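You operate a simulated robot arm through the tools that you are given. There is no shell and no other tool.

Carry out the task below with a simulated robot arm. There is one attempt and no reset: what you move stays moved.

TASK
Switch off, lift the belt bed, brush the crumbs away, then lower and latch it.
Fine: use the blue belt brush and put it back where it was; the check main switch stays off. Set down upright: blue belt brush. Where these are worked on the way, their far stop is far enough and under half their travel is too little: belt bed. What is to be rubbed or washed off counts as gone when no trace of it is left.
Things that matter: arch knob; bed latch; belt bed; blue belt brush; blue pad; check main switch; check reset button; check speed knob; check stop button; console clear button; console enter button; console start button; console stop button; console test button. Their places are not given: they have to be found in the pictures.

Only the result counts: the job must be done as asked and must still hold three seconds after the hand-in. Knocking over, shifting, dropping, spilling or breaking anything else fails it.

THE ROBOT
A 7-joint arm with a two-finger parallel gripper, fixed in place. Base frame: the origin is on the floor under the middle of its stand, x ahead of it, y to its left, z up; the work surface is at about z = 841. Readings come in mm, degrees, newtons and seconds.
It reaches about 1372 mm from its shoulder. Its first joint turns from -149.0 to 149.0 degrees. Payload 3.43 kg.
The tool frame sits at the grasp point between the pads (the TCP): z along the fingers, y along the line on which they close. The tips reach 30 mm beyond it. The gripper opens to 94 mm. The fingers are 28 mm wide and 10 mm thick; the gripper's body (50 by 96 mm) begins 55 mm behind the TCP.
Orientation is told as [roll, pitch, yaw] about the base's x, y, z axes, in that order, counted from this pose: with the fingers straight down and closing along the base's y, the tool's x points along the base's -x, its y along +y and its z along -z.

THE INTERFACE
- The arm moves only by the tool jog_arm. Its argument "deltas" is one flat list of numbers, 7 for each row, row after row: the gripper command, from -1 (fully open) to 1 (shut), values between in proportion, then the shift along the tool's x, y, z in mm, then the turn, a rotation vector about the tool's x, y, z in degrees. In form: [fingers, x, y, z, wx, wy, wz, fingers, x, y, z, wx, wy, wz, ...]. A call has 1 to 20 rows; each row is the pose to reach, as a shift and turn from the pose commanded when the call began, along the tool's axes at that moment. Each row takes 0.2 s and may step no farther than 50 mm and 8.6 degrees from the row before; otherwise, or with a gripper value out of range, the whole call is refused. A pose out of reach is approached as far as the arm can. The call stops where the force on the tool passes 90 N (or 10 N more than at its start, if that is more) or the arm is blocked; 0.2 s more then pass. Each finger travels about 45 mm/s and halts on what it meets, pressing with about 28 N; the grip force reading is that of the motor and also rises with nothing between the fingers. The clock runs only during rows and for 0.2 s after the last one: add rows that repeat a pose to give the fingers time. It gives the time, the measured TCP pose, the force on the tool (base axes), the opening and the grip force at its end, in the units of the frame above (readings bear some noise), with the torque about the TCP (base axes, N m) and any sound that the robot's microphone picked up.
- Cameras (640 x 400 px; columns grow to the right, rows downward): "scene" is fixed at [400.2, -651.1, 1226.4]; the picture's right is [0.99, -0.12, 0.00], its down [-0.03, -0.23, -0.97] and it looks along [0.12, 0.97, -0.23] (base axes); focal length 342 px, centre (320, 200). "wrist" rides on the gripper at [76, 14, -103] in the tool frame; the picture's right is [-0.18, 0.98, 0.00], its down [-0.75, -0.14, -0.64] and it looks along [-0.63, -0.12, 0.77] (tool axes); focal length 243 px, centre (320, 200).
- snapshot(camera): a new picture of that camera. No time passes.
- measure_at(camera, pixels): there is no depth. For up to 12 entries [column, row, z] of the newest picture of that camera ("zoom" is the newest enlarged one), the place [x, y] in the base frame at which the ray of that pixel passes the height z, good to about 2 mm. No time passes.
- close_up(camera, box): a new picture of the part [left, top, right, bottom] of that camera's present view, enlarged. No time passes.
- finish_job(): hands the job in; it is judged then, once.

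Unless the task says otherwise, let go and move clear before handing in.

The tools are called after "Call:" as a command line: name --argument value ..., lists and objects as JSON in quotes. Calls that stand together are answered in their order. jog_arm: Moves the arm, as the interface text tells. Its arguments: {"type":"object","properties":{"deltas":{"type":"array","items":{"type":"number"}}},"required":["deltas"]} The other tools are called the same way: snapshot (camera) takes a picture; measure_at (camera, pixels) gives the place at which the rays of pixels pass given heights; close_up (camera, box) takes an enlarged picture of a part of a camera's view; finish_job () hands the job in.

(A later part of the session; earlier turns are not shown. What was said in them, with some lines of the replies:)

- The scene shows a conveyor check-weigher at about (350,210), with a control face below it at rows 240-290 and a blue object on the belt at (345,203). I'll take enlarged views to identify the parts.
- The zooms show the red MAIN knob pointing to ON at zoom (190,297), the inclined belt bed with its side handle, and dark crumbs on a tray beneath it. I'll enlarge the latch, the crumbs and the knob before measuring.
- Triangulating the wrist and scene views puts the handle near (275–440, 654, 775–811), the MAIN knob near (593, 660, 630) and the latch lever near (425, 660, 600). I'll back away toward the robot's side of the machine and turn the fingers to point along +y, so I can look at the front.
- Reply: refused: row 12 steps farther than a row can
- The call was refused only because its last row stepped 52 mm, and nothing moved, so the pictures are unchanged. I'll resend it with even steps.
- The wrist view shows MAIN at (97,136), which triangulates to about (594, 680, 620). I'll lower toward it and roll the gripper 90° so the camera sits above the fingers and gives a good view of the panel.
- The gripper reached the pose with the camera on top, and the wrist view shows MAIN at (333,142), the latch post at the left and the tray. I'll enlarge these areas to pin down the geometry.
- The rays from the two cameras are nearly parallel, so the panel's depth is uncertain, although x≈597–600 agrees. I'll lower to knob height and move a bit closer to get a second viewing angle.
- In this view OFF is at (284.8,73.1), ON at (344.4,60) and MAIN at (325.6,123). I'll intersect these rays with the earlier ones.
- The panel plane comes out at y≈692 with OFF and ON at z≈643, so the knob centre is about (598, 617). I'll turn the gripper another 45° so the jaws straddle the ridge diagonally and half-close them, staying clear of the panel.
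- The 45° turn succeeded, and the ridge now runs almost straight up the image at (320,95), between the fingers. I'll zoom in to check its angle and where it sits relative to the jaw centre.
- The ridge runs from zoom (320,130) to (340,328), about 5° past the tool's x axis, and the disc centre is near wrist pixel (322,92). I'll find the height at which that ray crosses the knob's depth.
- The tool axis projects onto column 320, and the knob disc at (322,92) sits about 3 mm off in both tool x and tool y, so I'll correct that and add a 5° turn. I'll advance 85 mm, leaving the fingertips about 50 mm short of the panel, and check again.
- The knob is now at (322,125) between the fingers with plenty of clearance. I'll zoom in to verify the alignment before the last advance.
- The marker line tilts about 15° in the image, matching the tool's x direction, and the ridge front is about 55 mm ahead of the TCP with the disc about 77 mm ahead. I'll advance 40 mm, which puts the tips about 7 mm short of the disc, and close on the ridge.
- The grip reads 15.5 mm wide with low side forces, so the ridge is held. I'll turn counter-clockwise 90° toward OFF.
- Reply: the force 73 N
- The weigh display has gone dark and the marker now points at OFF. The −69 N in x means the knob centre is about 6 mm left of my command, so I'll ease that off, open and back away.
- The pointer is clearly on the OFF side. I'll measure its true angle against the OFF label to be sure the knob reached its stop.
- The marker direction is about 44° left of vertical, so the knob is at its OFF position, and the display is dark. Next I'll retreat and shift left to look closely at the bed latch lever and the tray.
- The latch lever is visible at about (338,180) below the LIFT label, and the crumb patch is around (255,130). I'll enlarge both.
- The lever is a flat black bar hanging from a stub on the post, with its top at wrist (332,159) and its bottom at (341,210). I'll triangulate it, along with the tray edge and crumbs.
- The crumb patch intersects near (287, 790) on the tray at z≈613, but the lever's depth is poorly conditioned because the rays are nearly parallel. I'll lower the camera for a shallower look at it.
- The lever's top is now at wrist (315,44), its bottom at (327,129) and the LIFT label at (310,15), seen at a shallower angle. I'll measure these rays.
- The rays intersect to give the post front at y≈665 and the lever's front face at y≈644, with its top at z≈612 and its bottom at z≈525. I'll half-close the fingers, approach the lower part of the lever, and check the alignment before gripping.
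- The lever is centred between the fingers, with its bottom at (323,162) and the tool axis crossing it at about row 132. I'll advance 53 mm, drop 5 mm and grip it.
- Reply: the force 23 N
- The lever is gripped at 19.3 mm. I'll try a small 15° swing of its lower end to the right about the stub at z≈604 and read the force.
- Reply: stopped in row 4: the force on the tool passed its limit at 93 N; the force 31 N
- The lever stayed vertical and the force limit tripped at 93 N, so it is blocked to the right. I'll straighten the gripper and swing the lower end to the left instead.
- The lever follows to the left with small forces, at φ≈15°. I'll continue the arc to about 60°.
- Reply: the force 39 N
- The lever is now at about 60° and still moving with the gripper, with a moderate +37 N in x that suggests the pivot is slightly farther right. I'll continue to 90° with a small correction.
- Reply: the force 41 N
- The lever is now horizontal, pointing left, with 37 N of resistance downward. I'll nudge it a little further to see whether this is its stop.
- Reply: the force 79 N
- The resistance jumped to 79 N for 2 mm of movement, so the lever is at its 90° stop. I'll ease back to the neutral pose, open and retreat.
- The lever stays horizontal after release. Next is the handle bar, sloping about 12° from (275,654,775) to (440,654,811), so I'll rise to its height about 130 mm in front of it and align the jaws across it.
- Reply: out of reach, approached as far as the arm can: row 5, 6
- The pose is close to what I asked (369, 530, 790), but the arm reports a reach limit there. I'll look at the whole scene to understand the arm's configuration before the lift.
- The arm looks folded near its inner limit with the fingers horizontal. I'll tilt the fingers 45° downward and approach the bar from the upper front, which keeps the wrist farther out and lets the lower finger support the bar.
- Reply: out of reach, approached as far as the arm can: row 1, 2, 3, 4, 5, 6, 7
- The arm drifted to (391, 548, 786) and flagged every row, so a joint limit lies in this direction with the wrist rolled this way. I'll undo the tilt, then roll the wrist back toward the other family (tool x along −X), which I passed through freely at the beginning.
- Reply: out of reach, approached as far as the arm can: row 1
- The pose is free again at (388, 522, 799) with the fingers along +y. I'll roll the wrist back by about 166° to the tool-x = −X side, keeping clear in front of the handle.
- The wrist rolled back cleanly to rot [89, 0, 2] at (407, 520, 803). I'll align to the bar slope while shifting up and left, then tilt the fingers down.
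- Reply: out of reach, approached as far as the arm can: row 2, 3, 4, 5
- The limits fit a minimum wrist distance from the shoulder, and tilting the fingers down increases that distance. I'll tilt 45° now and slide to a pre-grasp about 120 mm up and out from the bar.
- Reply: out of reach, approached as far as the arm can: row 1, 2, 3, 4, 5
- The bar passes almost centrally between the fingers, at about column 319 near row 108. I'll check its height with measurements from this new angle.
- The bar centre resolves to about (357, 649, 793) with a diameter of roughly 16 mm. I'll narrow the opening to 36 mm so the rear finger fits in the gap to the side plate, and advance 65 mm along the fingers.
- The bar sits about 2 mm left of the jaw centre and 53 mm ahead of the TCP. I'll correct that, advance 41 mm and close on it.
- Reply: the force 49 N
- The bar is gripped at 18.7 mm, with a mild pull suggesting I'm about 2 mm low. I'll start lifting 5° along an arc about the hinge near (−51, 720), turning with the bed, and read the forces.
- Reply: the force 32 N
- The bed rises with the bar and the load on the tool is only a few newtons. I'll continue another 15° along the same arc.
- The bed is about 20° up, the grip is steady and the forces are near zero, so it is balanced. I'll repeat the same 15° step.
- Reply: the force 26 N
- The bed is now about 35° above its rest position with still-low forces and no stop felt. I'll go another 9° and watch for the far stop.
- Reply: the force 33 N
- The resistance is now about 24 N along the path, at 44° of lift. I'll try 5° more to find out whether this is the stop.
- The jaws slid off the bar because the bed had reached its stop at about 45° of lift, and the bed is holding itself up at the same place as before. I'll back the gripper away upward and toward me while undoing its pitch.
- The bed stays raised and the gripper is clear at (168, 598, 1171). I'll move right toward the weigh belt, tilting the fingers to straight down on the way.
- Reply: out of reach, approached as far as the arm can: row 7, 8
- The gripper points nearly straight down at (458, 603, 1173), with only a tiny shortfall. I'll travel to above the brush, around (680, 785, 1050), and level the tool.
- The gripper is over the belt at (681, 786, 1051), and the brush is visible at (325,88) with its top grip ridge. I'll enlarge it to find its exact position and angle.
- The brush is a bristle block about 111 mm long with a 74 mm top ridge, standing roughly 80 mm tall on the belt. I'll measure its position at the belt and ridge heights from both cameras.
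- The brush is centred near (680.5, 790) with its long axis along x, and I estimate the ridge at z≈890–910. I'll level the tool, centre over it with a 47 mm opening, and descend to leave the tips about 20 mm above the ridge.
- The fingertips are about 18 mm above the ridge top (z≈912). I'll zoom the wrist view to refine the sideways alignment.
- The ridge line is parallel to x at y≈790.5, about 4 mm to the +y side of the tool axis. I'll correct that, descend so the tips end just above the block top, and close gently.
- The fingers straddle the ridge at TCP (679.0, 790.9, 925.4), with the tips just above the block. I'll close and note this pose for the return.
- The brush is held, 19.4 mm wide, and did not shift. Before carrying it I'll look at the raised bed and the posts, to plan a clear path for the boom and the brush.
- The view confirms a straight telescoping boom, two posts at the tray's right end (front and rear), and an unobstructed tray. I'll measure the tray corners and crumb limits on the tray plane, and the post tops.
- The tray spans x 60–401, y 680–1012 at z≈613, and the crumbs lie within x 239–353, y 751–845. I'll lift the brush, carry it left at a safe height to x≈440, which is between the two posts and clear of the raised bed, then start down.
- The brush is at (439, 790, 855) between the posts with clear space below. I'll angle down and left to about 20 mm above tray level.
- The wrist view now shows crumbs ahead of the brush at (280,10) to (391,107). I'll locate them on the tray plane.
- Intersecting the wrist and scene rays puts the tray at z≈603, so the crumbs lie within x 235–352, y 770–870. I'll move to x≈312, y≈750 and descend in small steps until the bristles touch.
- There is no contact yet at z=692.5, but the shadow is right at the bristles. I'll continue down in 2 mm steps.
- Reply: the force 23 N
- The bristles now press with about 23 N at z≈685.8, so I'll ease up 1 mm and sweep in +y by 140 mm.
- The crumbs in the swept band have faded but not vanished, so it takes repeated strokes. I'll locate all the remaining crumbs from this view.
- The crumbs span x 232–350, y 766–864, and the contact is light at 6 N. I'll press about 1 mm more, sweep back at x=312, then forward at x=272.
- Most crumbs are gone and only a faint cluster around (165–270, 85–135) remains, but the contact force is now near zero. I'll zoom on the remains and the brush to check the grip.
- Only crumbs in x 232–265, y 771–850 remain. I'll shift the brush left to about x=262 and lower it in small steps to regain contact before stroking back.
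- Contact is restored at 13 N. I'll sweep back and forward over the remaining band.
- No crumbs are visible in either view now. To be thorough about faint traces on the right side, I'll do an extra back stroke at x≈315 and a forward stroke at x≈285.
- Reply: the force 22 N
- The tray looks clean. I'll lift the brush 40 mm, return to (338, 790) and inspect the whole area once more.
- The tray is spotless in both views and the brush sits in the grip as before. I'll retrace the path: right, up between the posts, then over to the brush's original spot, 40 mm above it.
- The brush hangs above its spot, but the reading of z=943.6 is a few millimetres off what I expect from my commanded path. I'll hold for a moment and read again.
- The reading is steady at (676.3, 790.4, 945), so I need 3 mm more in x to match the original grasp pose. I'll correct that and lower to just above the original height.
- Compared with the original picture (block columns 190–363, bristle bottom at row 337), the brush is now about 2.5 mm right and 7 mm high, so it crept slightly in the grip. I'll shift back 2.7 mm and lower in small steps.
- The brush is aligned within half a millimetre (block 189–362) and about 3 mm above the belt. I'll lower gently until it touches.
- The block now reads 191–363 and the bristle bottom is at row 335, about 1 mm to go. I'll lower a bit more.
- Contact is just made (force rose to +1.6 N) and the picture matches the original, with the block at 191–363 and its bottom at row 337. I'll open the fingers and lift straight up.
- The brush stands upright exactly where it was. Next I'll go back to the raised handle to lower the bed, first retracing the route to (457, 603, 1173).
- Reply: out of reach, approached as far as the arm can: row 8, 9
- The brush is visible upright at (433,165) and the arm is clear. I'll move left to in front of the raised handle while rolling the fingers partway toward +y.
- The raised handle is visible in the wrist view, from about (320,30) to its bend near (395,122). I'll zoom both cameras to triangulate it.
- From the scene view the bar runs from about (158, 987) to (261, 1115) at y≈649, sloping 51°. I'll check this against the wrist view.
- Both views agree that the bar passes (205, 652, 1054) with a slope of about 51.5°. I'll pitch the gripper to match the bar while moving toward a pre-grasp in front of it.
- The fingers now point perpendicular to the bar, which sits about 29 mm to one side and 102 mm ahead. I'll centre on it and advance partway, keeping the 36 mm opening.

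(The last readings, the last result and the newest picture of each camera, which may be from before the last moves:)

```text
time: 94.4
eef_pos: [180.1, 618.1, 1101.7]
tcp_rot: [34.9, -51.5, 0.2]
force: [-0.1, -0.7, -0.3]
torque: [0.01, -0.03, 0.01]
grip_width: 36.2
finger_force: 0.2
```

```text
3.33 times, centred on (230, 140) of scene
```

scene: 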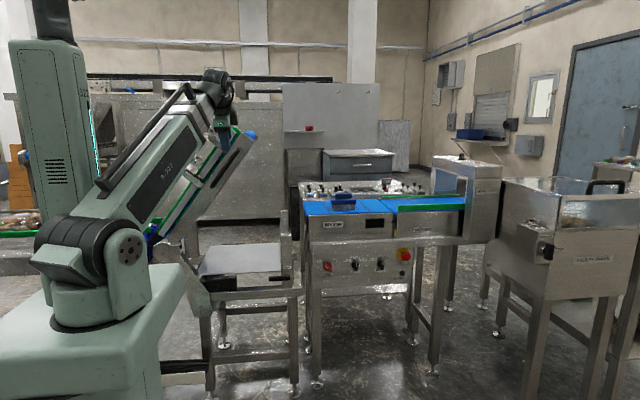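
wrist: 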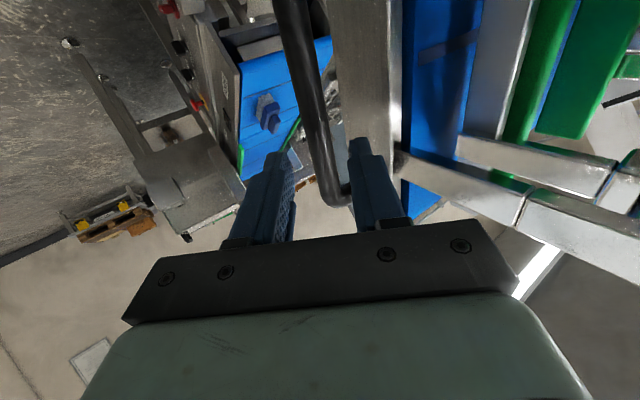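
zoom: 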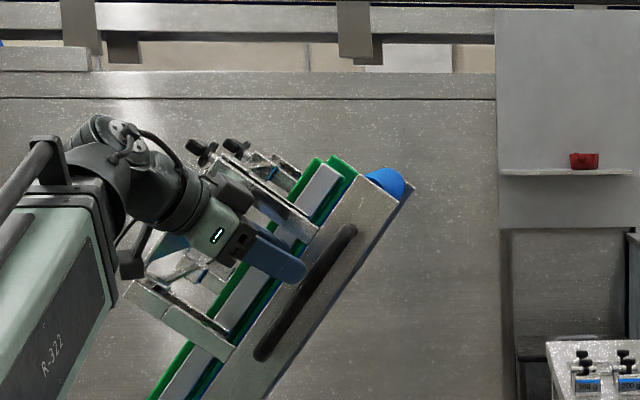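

The bar is centred within 1.5 mm and about 62 mm ahead. I'll narrow the opening to about 31 mm, advance 46 mm so the rear finger stays clear of the side plate, and grip.

Call:
jog_arm --deltas '[0.34, 0, -1.2, 10, 0, 0, 0, 0.34, 0, -1.2, 28, 0, 0, 0, 0.34, 0, -1.2, 46, 0, 0, 0, 0.5, 0, -1.2, 46, 0, 0, 0, 1, 0, -1.2, 46, 0, 0, 0, 1, 0, -1.2, 46, 0, 0, 0, 1, 0, -1.2, 46, 0, 0, 0]'

Call:
snapshot --camera "wrist"

Call:
close_up --camera "scene" --box '[170, 80, 290, 200]'

```text
time: 96.0
eef_pos: [207.9, 644.9, 1076.9]
tcp_rot: [34.9, -51.5, 0.3]
force: [-4.9, 13.3, 5.6]
torque: [-0.97, -0.43, 0.92]
grip_width: 18.0
finger_force: 45.3
```

```text
taken
```

wrist: 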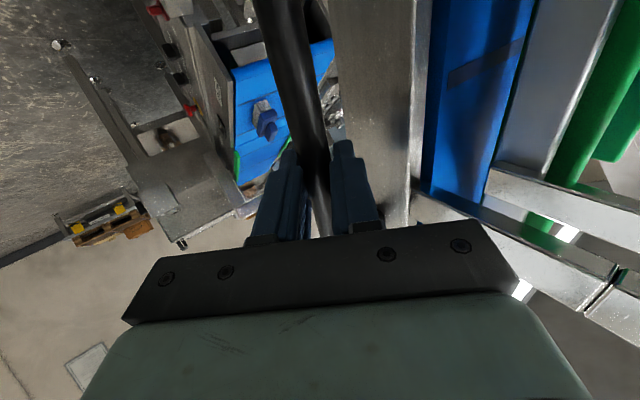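

```text
3.33 times, centred on (230, 140) of scene
```

zoom: 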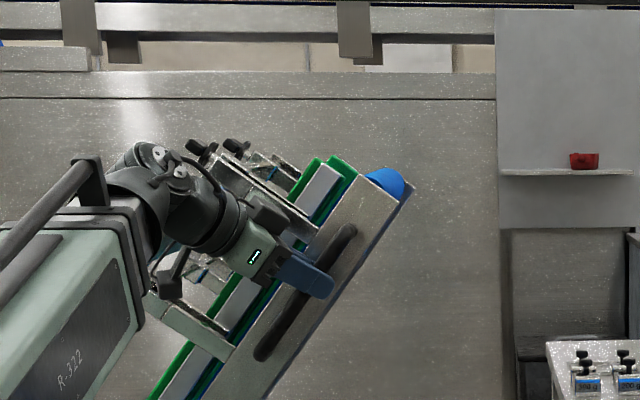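

The bar is gripped at 18 mm with low forces. I'll lower the bed along the reverse arc about the refined hinge near (−54, 717), starting with 10°.

Call:
jog_arm --deltas '[1, -0.4, -11.15, 15.9, 0, 2.05, 1.44, 1, 0, -22.3, 31.8, 0, 4.1, 2.87, 1, 1.3, -33.4, 47.7, 0, 6.14, 4.31, 1, 3.4, -44.5, 63.5, 0, 8.19, 5.74]'

Call:
close_up --camera "scene" --box '[140, 90, 320, 270]'

```text
time: 97.0
eef_pos: [267.1, 644.5, 1026.0]
tcp_rot: [35.0, -41.2, 0.3]
force: [-23.6, 34.1, -13.6]
torque: [-0.51, -0.79, 0.98]
grip_width: 17.9
finger_force: 44.6
```

```text
2.22 times, centred on (230, 180) of scene
```

zoom: 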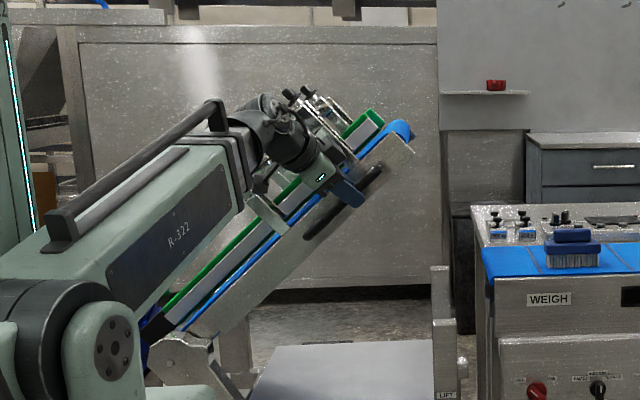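

The bed follows smoothly and is now at about a 41° slope, with a mild pull toward the hinge and +y. I'll trim by about 2 mm in those directions and continue another 10°.

Call:
jog_arm --deltas '[1, 1.5, -9.9, 16.9, 0, 2.05, 1.44, 1, 2.5, -20.5, 33, 0, 4.1, 2.87, 1, 3.8, -31.4, 49, 0, 6.14, 4.31, 1, 5.9, -42.5, 64.8, 0, 8.19, 5.74]'

Call:
close_up --camera "scene" --box '[140, 90, 320, 270]'

```text
time: 98.0
eef_pos: [314.9, 644.2, 964.8]
tcp_rot: [34.9, -31.6, 0.1]
force: [-1.1, 15.8, -0.3]
torque: [-0.69, -0.54, 0.95]
grip_width: 18.0
finger_force: 44.8
```

```text
2.22 times, centred on (230, 180) of scene
```

zoom: 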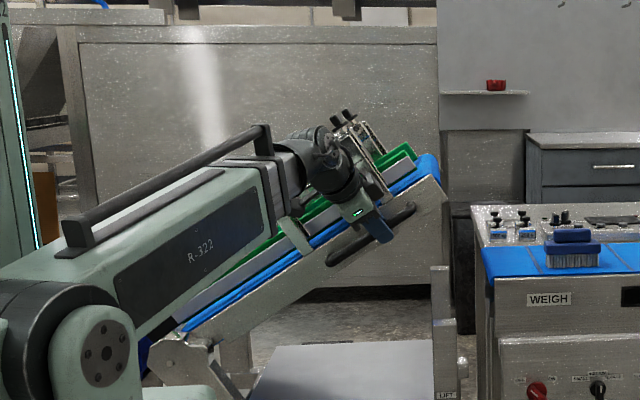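

The forces are nearly zero now at a 31.6° slope. I'll lower another 10°.

Call:
jog_arm --deltas '[1, 0, -10.8, 16.1, 0, 2.05, 1.44, 1, 0.4, -22, 32, 0, 4.1, 2.87, 1, 1.7, -33, 47.9, 0, 6.14, 4.31, 1, 3.8, -44.1, 63.8, 0, 8.19, 5.74]'

Call:
close_up --camera "scene" --box '[140, 120, 320, 300]'

```text
time: 99.0
eef_pos: [350.6, 644.3, 893.6]
tcp_rot: [34.9, -21.6, 0.1]
force: [18.6, 5.2, -1.8]
torque: [-0.2, -1.68, 0.33]
grip_width: 17.6
finger_force: 45.0
```

```text
2.22 times, centred on (230, 210) of scene
```

zoom: 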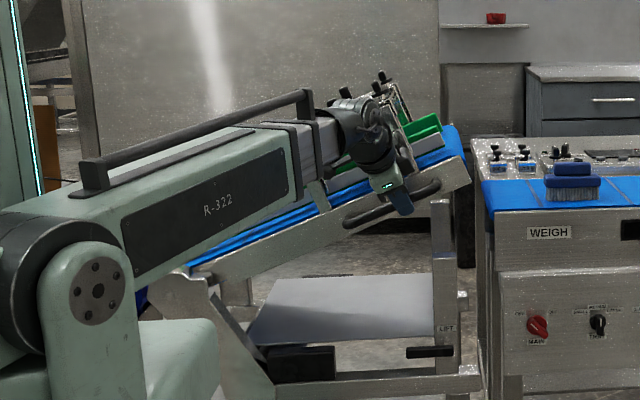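

The slope is 21.6° with light forces, so about 9–11° remain. I'll lower 7° and then go in smaller steps.

Call:
jog_arm --deltas '[1, -1.5, -10.8, 16.1, 0, 2.05, 1.44, 1, -1.2, -22, 32, 0, 4.1, 2.87, 1, -0.3, -31, 45, 0, 5.73, 4.02]'

Call:
close_up --camera "scene" --box '[200, 180, 320, 290]'

```text
time: 99.8
eef_pos: [368.6, 643.7, 846.0]
tcp_rot: [34.6, -14.3, 0.2]
force: [-19.9, -20.5, -14.8]
torque: [-0.62, -0.49, 0.98]
grip_width: 17.7
finger_force: 45.4
```

```text
3.64 times, centred on (260, 235) of scene
```

zoom: 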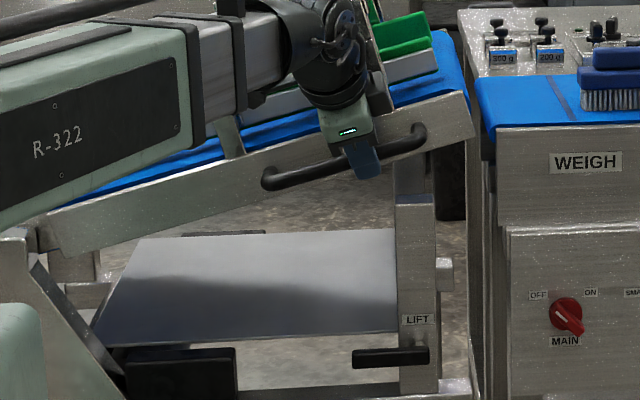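

The bed is about 37 mm above its rest, just over the posts. I'll lower the rest in small steps, watching the force for touchdown.

Call:
jog_arm --deltas '[1, 0.5, -5.4, 7.8, 0, 0.6, 0.4, 1, 0.9, -10.8, 15.6, 0, 1.2, 0.85, 1, 1.2, -15.5, 22.3, 0, 1.8, 1.3, 1, 1.4, -19, 27.5, 0, 2.3, 1.6]'

Call:
close_up --camera "scene" --box '[200, 180, 320, 290]'

```text
time: 100.8
eef_pos: [378.2, 643.9, 811.8]
tcp_rot: [34.4, -11.5, 0.0]
force: [-20.2, -19.5, -13.4]
torque: [-0.34, 1.18, 0.2]
grip_width: 17.8
finger_force: 45.0
```

```text
3.64 times, centred on (260, 235) of scene
```

zoom: 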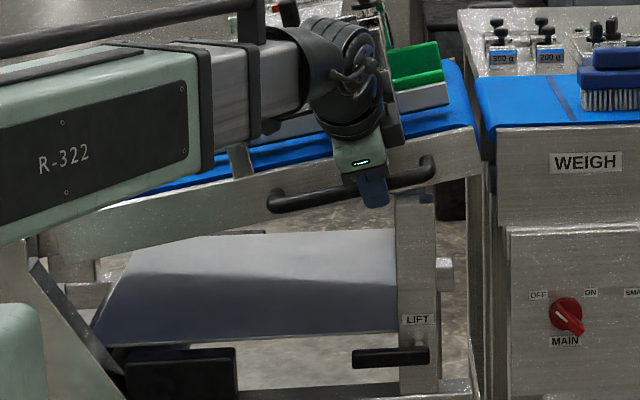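

The bar's right end is at scene (290.2,225.4), versus (289.6,227) originally, so about 6 mm remain. I'll push down gently in 2 mm steps.

Call:
jog_arm --deltas '[1, 0.1, -1.2, 1.6, 0, 0.2, 0.1, 1, 0.2, -2.4, 3.2, 0, 0.4, 0.2, 1, 0.3, -3.6, 4.8, 0, 0.5, 0.3, 1, 0.4, -4.6, 6.4, 0, 0.6, 0.4]'

Call:
close_up --camera "scene" --box '[200, 180, 320, 290]'

```text
time: 101.8
eef_pos: [380.5, 643.8, 806.2]
tcp_rot: [34.8, -10.9, 0.1]
force: [-5.9, -19.0, -8.8]
torque: [-0.36, 1.38, 0.13]
grip_width: 17.4
finger_force: 44.4
```

```text
3.64 times, centred on (260, 235) of scene
```

zoom: 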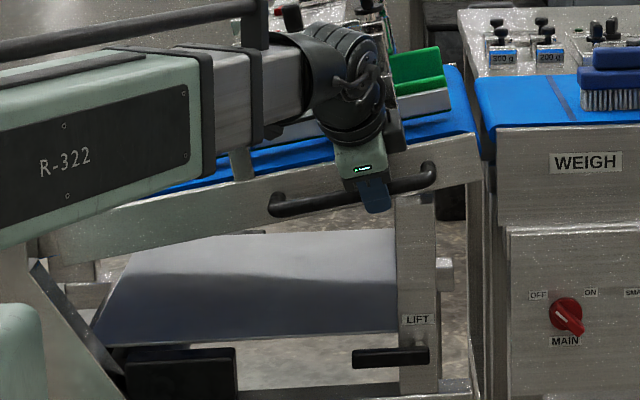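

The bar's right end is now at row 226.8, almost the original 227, but no upward reaction is felt yet. I'll push a few millimetres more until it seats.

Call:
jog_arm --deltas '[1, 0.1, -1.2, 1.6, 0, 0.1, 0.1, 1, 0.1, -2.4, 3.2, 0, 0.2, 0.15, 1, 0.2, -3.2, 4.4, 0, 0.3, 0.2, 1, 0.2, -3.2, 4.4, 0, 0.3, 0.2]'

Call:
close_up --camera "scene" --box '[200, 180, 320, 290]'

```text
time: 102.8
eef_pos: [380.5, 646.4, 802.0]
tcp_rot: [35.3, -10.8, 0.0]
force: [-5.0, -13.3, 31.5]
torque: [0.15, 0.06, -0.18]
grip_width: 17.6
finger_force: 45.0
```

```text
3.64 times, centred on (260, 235) of scene
```

zoom: 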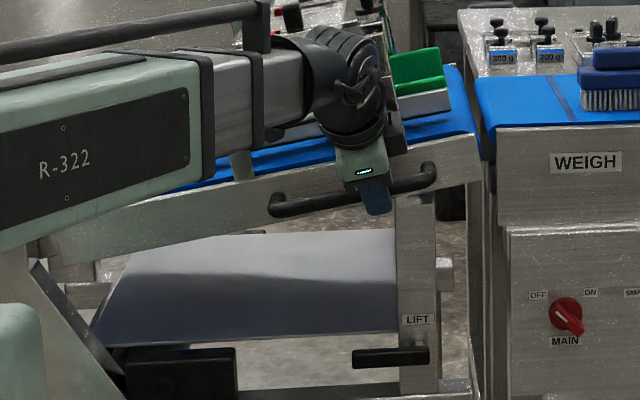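

The upward reaction is 31 N and the bar position is unchanged, so the bed is seated on its rest. I'll open and back the gripper out along the finger direction.

Call:
jog_arm --deltas '[0.6, 0, 1, -1, 0, 0, 0, 0.34, 0, 1, -1, 0, 0, 0, 0.34, 0, 1, -1, 0, 0, 0, 0.34, 0, 1, -20, 0, 0, 0, 0.34, 0, 1, -45, 0, 0, 0, 0, 0, 1, -75, 0, 0, 0, 0, 0, 1, -105, 0, 0, 0]'

Call:
snapshot --camera "scene"

Call:
close_up --camera "scene" --box '[200, 180, 320, 290]'

Call:
snapshot --camera "wrist"

```text
time: 104.4
eef_pos: [366.2, 585.8, 887.7]
tcp_rot: [35.0, -10.7, 0.1]
force: [0.5, -0.2, -0.5]
torque: [-0.03, 0.01, -0.03]
grip_width: 47.0
finger_force: 0.0
```

```text
taken
```

scene: 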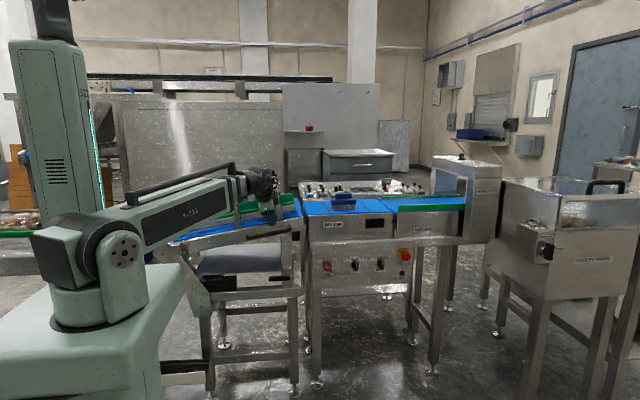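

```text
3.64 times, centred on (260, 235) of scene
```

zoom: 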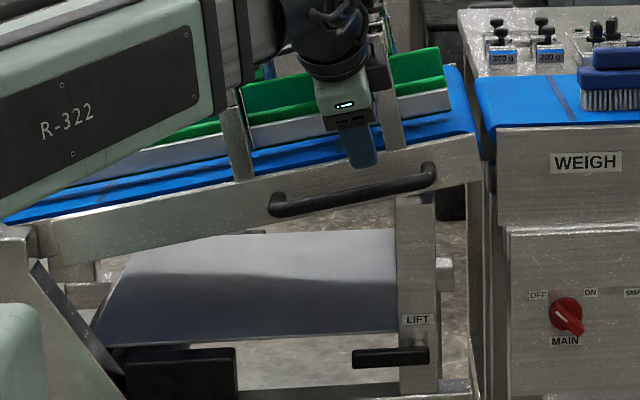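

```text
taken
```

wrist: 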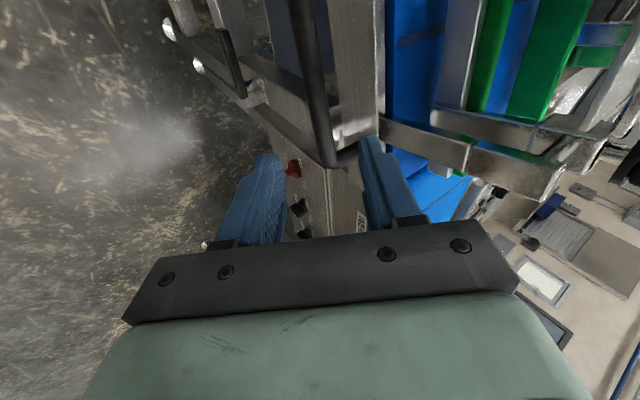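

The bed is down with its handle back at the original pixels (289.7, 227.3). Now for the latch: I'll swing out to the right and undo the pitch, staying in front of the frame.

Call:
jog_arm --deltas '[0, -27, -16, 1, 0, 2.2, 1.5, 0, -54, -32, 2, 0, 4.4, 3.1, 0, -81, -48, 3.5, 0, 6.6, 4.6, 0, -108, -64, 4.7, 0, 8.76, 6.14, 0, -108, -64, 4.7, 0, 8.76, 6.14]'

```text
time: 105.6
eef_pos: [479.3, 537.5, 866.3]
tcp_rot: [35.0, 0.1, 0.1]
force: [-0.7, -0.9, -0.1]
torque: [0.03, 0.02, 0.01]
grip_width: 46.7
finger_force: 0.0
```

The gripper is at (479, 538, 866) with the pitch removed. I'll descend to about z=645 while rolling the fingers to point along +y.

Call:
jog_arm --deltas '[0, 0, -20, 19.6, -6.9, 0, 0, 0, 0, -40, 39.3, -13.8, 0, 0, 0, 0, -60, 59, -20.6, 0, 0, 0, 0, -80, 78.6, -27.5, 0, 0, 0, 0, -100, 98, -34.4, 0, 0, 0, 0, -120, 118, -41.3, 0, 0, 0, 0, -140, 138, -48.1, 0, 0, 0, 0, -159, 157, -55, 0, 0, 0, 0, -159, 157, -55, 0, 0]'

Call:
snapshot --camera "wrist"

```text
time: 107.6
eef_pos: [477.4, 496.9, 646.5]
tcp_rot: [90.1, 0.0, 0.1]
force: [0.4, -0.4, -0.6]
torque: [0.0, -0.05, -0.02]
grip_width: 46.9
finger_force: 0.0
```

```text
taken
```

wrist: 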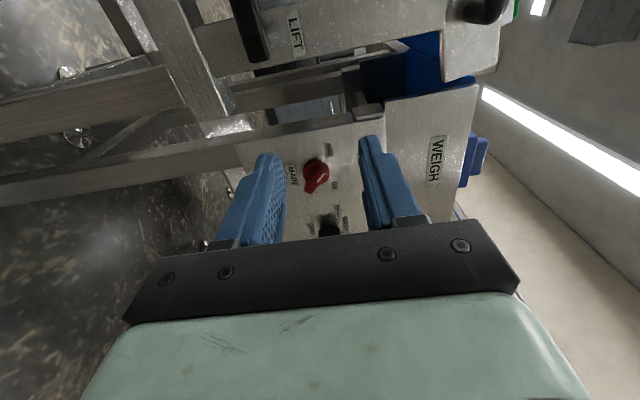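

Now at (477, 497, 646) with the fingers along +y, I'll slide left to in front of the horizontal lever.

Call:
jog_arm --deltas '[0, 38, -15, 0, 0, 0, 0, 0, 76, -30, 0, 0, 0, 0, 0, 112, -43, 0, 0, 0, 0, 0, 112, -43, 20, 0, 0, 0, 0, 112, -43, 20, 0, 0, 0]'

Call:
snapshot --camera "wrist"

Call:
close_up --camera "wrist" --box '[220, 20, 420, 180]'

Call:
close_up --camera "scene" --box '[240, 230, 340, 310]'

```text
time: 108.8
eef_pos: [362.7, 516.8, 602.6]
tcp_rot: [90.0, 0.1, 0.1]
force: [-0.2, -0.7, -0.7]
torque: [0.02, -0.03, 0.02]
grip_width: 47.0
finger_force: 0.0
```

```text
taken
```

wrist: 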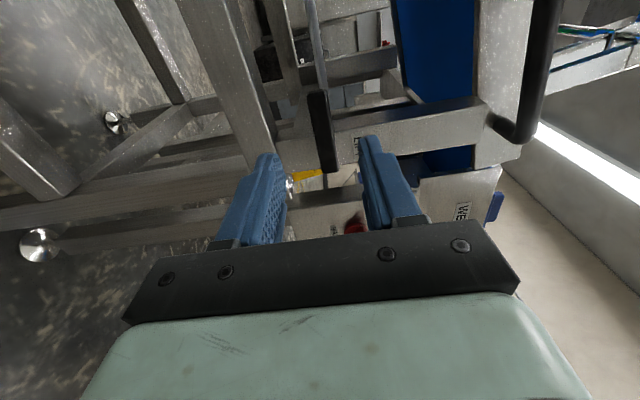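

```text
2.50 times, centred on (320, 100) of wrist
```

zoom: 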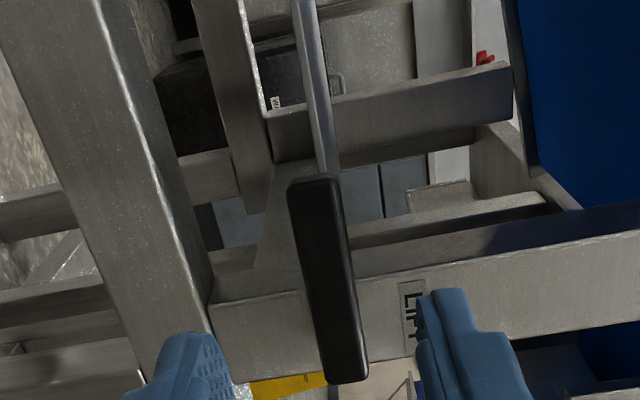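

```text
5.00 times, centred on (290, 270) of scene
```

zoom: 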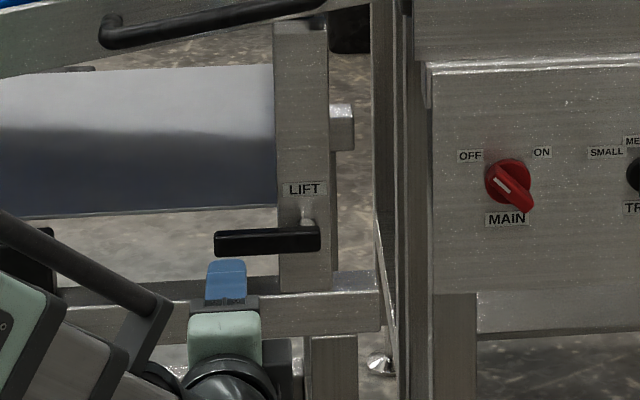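

The lever is in line with the fingers, about 127 mm ahead, and the tool axis meets it 16 mm from its free end. I'll advance 111 mm and grip it.

Call:
jog_arm --deltas '[0, -1, -1, 35, 0, 0, 0, 0, -1, -1, 70, 0, 0, 0, 0, -1, -1, 95, 0, 0, 0, 0, -1, -1, 111, 0, 0, 0, 0.5, -1, -1, 111, 0, 0, 0, 1, -1, -1, 111, 0, 0, 0, 1, -1, -1, 111, 0, 0, 0, 1, -1, -1, 111, 0, 0, 0]'

Call:
snapshot --camera "wrist"

```text
time: 110.6
eef_pos: [367.8, 626.1, 600.3]
tcp_rot: [89.8, 0.1, 0.1]
force: [-5.8, -1.4, -18.3]
torque: [-0.22, 0.67, -0.44]
grip_width: 19.7
finger_force: 44.9
```

```text
taken
```

wrist: 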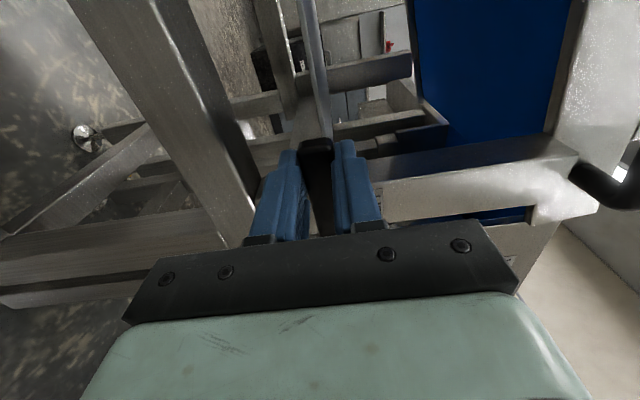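

The lever is gripped at 19.7 mm. I'll swing it down counter-clockwise about the stub at (426, 604), first 45°.

Call:
jog_arm --deltas '[1, -0.5, -7.7, 0, 0, 0, -7.5, 1, -2, -15.3, 0, 0, 0, -15, 1, -4.5, -22.6, 0, 0, 0, -22.5, 1, -7.9, -29.5, 0, 0, 0, -30, 1, -12.2, -35.9, 0, 0, 0, -37.5, 1, -17.3, -41.7, 0, 0, 0, -45]'

Call:
snapshot --camera "wrist"

Call:
close_up --camera "scene" --box '[240, 230, 340, 310]'

```text
time: 112.0
eef_pos: [384.7, 626.4, 560.6]
tcp_rot: [90.1, -45.1, 0.2]
force: [-7.3, -15.4, -18.5]
torque: [-0.72, 0.43, 0.5]
grip_width: 19.6
finger_force: 45.4
```

```text
taken
```

wrist: 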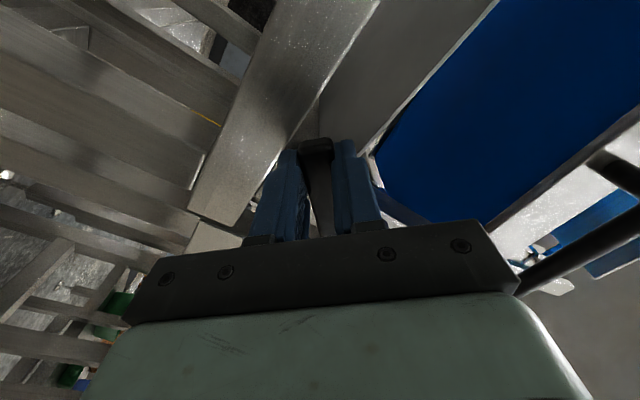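

```text
5.00 times, centred on (290, 270) of scene
```

zoom: 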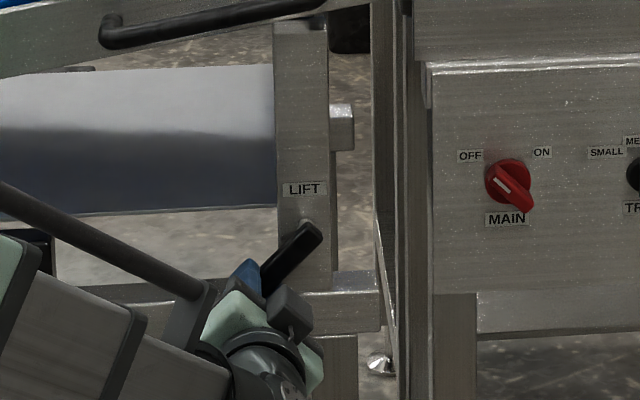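

The lever is at 45° with low forces. I'll continue the remaining 45° to vertical.

Call:
jog_arm --deltas '[1, -0.5, -7.7, 0, 0, 0, -7.5, 1, -2, -15.3, 0, 0, 0, -15, 1, -4.5, -22.6, 0, 0, 0, -22.5, 1, -7.9, -29.5, 0, 0, 0, -30, 1, -12.2, -35.9, 0, 0, 0, -37.5, 1, -17.3, -41.7, 0, 0, 0, -45]'

Call:
snapshot --camera "wrist"

Call:
close_up --camera "scene" --box '[240, 230, 340, 310]'

```text
time: 113.4
eef_pos: [425.6, 627.5, 542.0]
tcp_rot: [-122.2, -89.8, -147.7]
force: [-12.5, 0.8, -9.7]
torque: [-0.42, -0.48, -0.17]
grip_width: 19.7
finger_force: 44.8
```

```text
taken
```

wrist: 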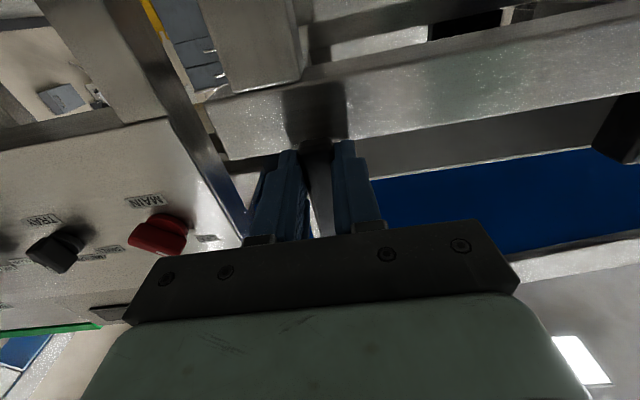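

```text
5.00 times, centred on (290, 270) of scene
```

zoom: 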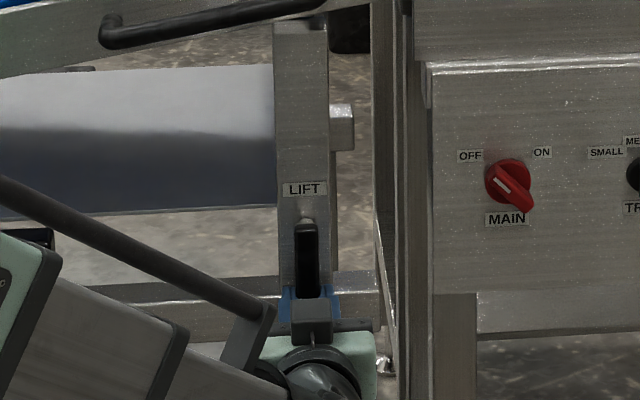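

The lever is vertical again with the TCP at x=425.6, the same place as when it was first gripped. I'll nudge a little further to confirm it is against its stop.

Call:
jog_arm --deltas '[1, 0, -2, 0, 0, 0, -1, 1, 0, -4, 0, 0, 0, -2]'

Call:
close_up --camera "scene" --box '[270, 250, 320, 300]'

```text
time: 114.0
eef_pos: [427.4, 626.9, 542.6]
tcp_rot: [-91.0, -88.0, -178.5]
force: [-39.3, -5.6, -11.4]
torque: [1.06, 0.74, 0.38]
grip_width: 19.9
finger_force: 44.8
```

```text
8.00 times, centred on (295, 275) of scene
```

zoom: 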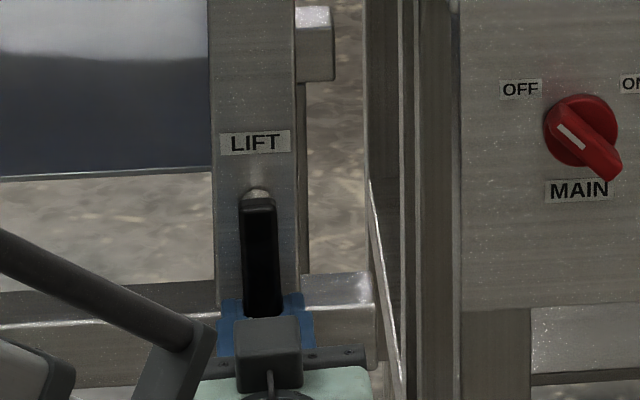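

The force rose to −39 N over 2 mm, so the lever is at its latched stop. I'll ease back 3 mm to neutral, open, and retreat.

Call:
jog_arm --deltas '[1, 0, 2.5, 0, 0, 0, 2, 0.5, 0, 2.5, 0, 0, 0, 2, 0, 0, 2.5, 0, 0, 0, 2, 0, 0, 2.5, 0, 0, 0, 2, 0, 0, 2.5, -30, 0, 0, 2, 0, 0, 2.5, -70, 0, 0, 2, 0, 0, 2.5, -110, 0, 0, 2, 0, 0, 2.5, -140, 0, 0, 2]'

Call:
close_up --camera "scene" --box '[240, 220, 340, 310]'

Call:
snapshot --camera "wrist"

```text
time: 115.8
eef_pos: [428.2, 486.4, 544.5]
tcp_rot: [70.8, -89.9, 19.3]
force: [-0.5, -0.2, 0.1]
torque: [-0.03, -0.02, -0.06]
grip_width: 46.9
finger_force: 0.0
```

```text
4.44 times, centred on (290, 265) of scene
```

zoom: 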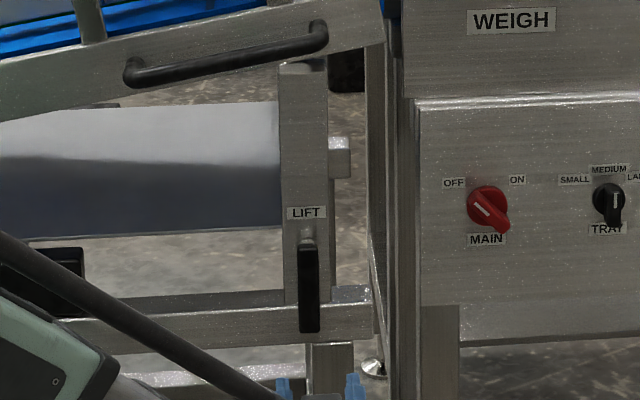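

```text
taken
```

wrist: 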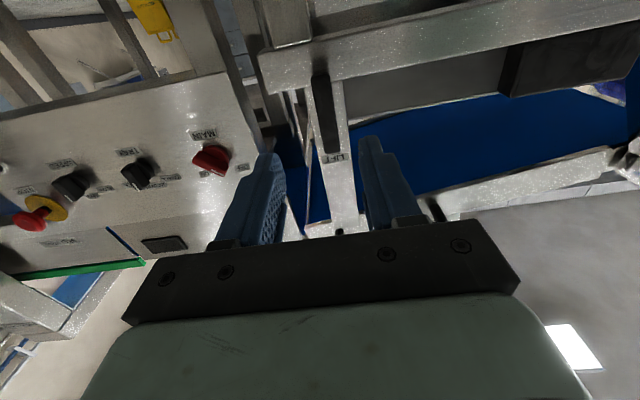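

The lever hangs vertically at scene (287.3, up to 294.7), as at the start, and the bed handle is at (289.5, 227.8), also as at the start. I'll back off a bit more and make a final check of everything.

Call:
jog_arm --deltas '[0, 0, 0, -40, 0, 0, 0, 0, 0, 0, -70, 0, 0, 0, 0, 0, 0, -70, 0, 0, 0]'

Call:
snapshot --camera "scene"

Call:
close_up --camera "scene" --box '[290, 170, 450, 300]'

Call:
close_up --camera "scene" --box '[140, 160, 320, 300]'

Call:
close_up --camera "scene" --box '[180, 220, 310, 300]'

```text
time: 116.6
eef_pos: [428.5, 416.6, 545.8]
tcp_rot: [83.7, -89.8, 6.4]
force: [-0.3, 0.4, -0.3]
torque: [0.0, 0.03, 0.0]
grip_width: 46.8
finger_force: 0.1
```

```text
taken
```

scene: 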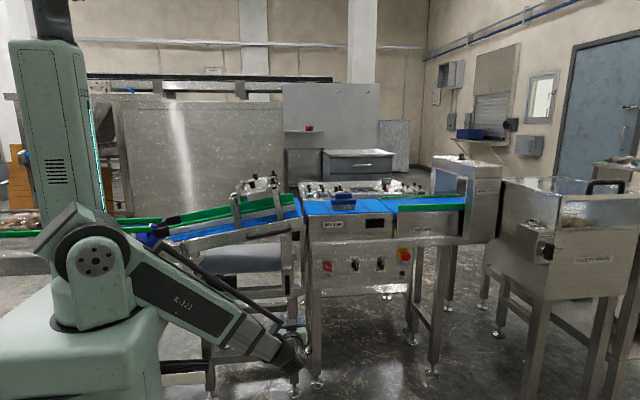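

```text
3.08 times, centred on (370, 235) of scene
```

zoom: 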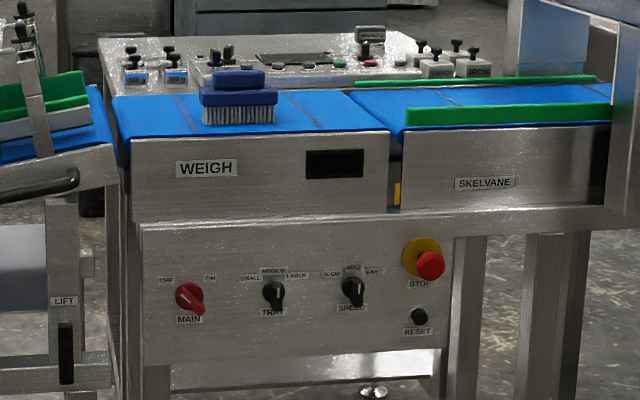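

```text
2.86 times, centred on (230, 230) of scene
```

zoom: 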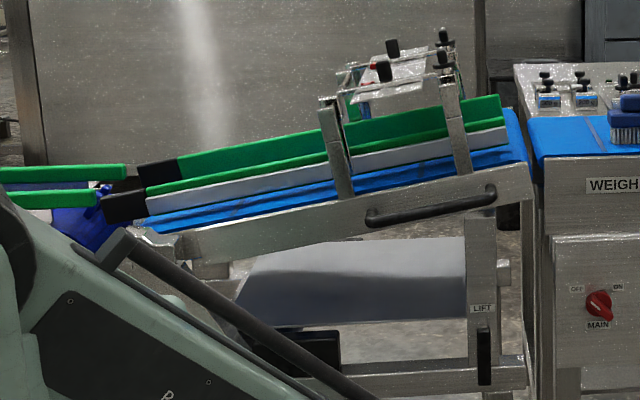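

```text
4.92 times, centred on (245, 260) of scene
```

zoom: 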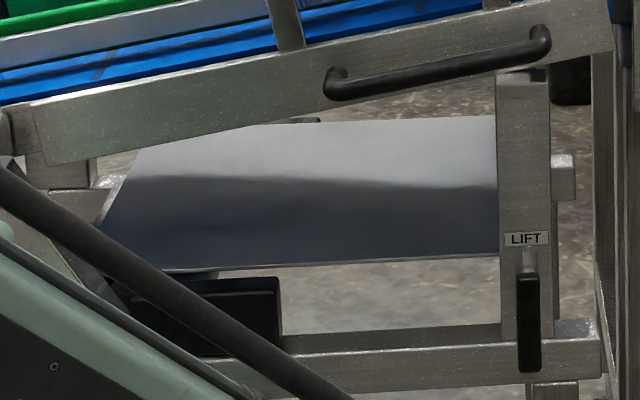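

Everything matches the target state: MAIN points to OFF and the display is dark. The tray is clean, and the bed handle and latch lever sit at their original pixels. The brush stands upright in its original place, and the gripper is open and clear, so I'm handing in.

Call:
finish_job

```text
The job is handed in.
```

The job is finished and handed in; I don't have the result of the check.

- **Switch:** MAIN is turned to OFF and stayed there. The weigh display is dark.
- **Belt bed:** I raised it to its upper stop, where it held by itself. After brushing I lowered it until it seated, and the handle is back at its starting position in the camera view.
- **Crumbs:** The tray showed no trace of them in the wrist or scene views after several strokes with the blue brush.
- **Blue belt brush:** It stands upright on the weigh belt. In the scene camera it matches its starting position to within about a millimetre.
- **Latch:** The lever is back at its vertical stop, where it was at the start.

While lifting, the gripper slid off the handle once, when the bed reached its stop. The bed did not drop. The gripper ended open and clear of the machine, and nothing else looked shifted in the last scene pictures.
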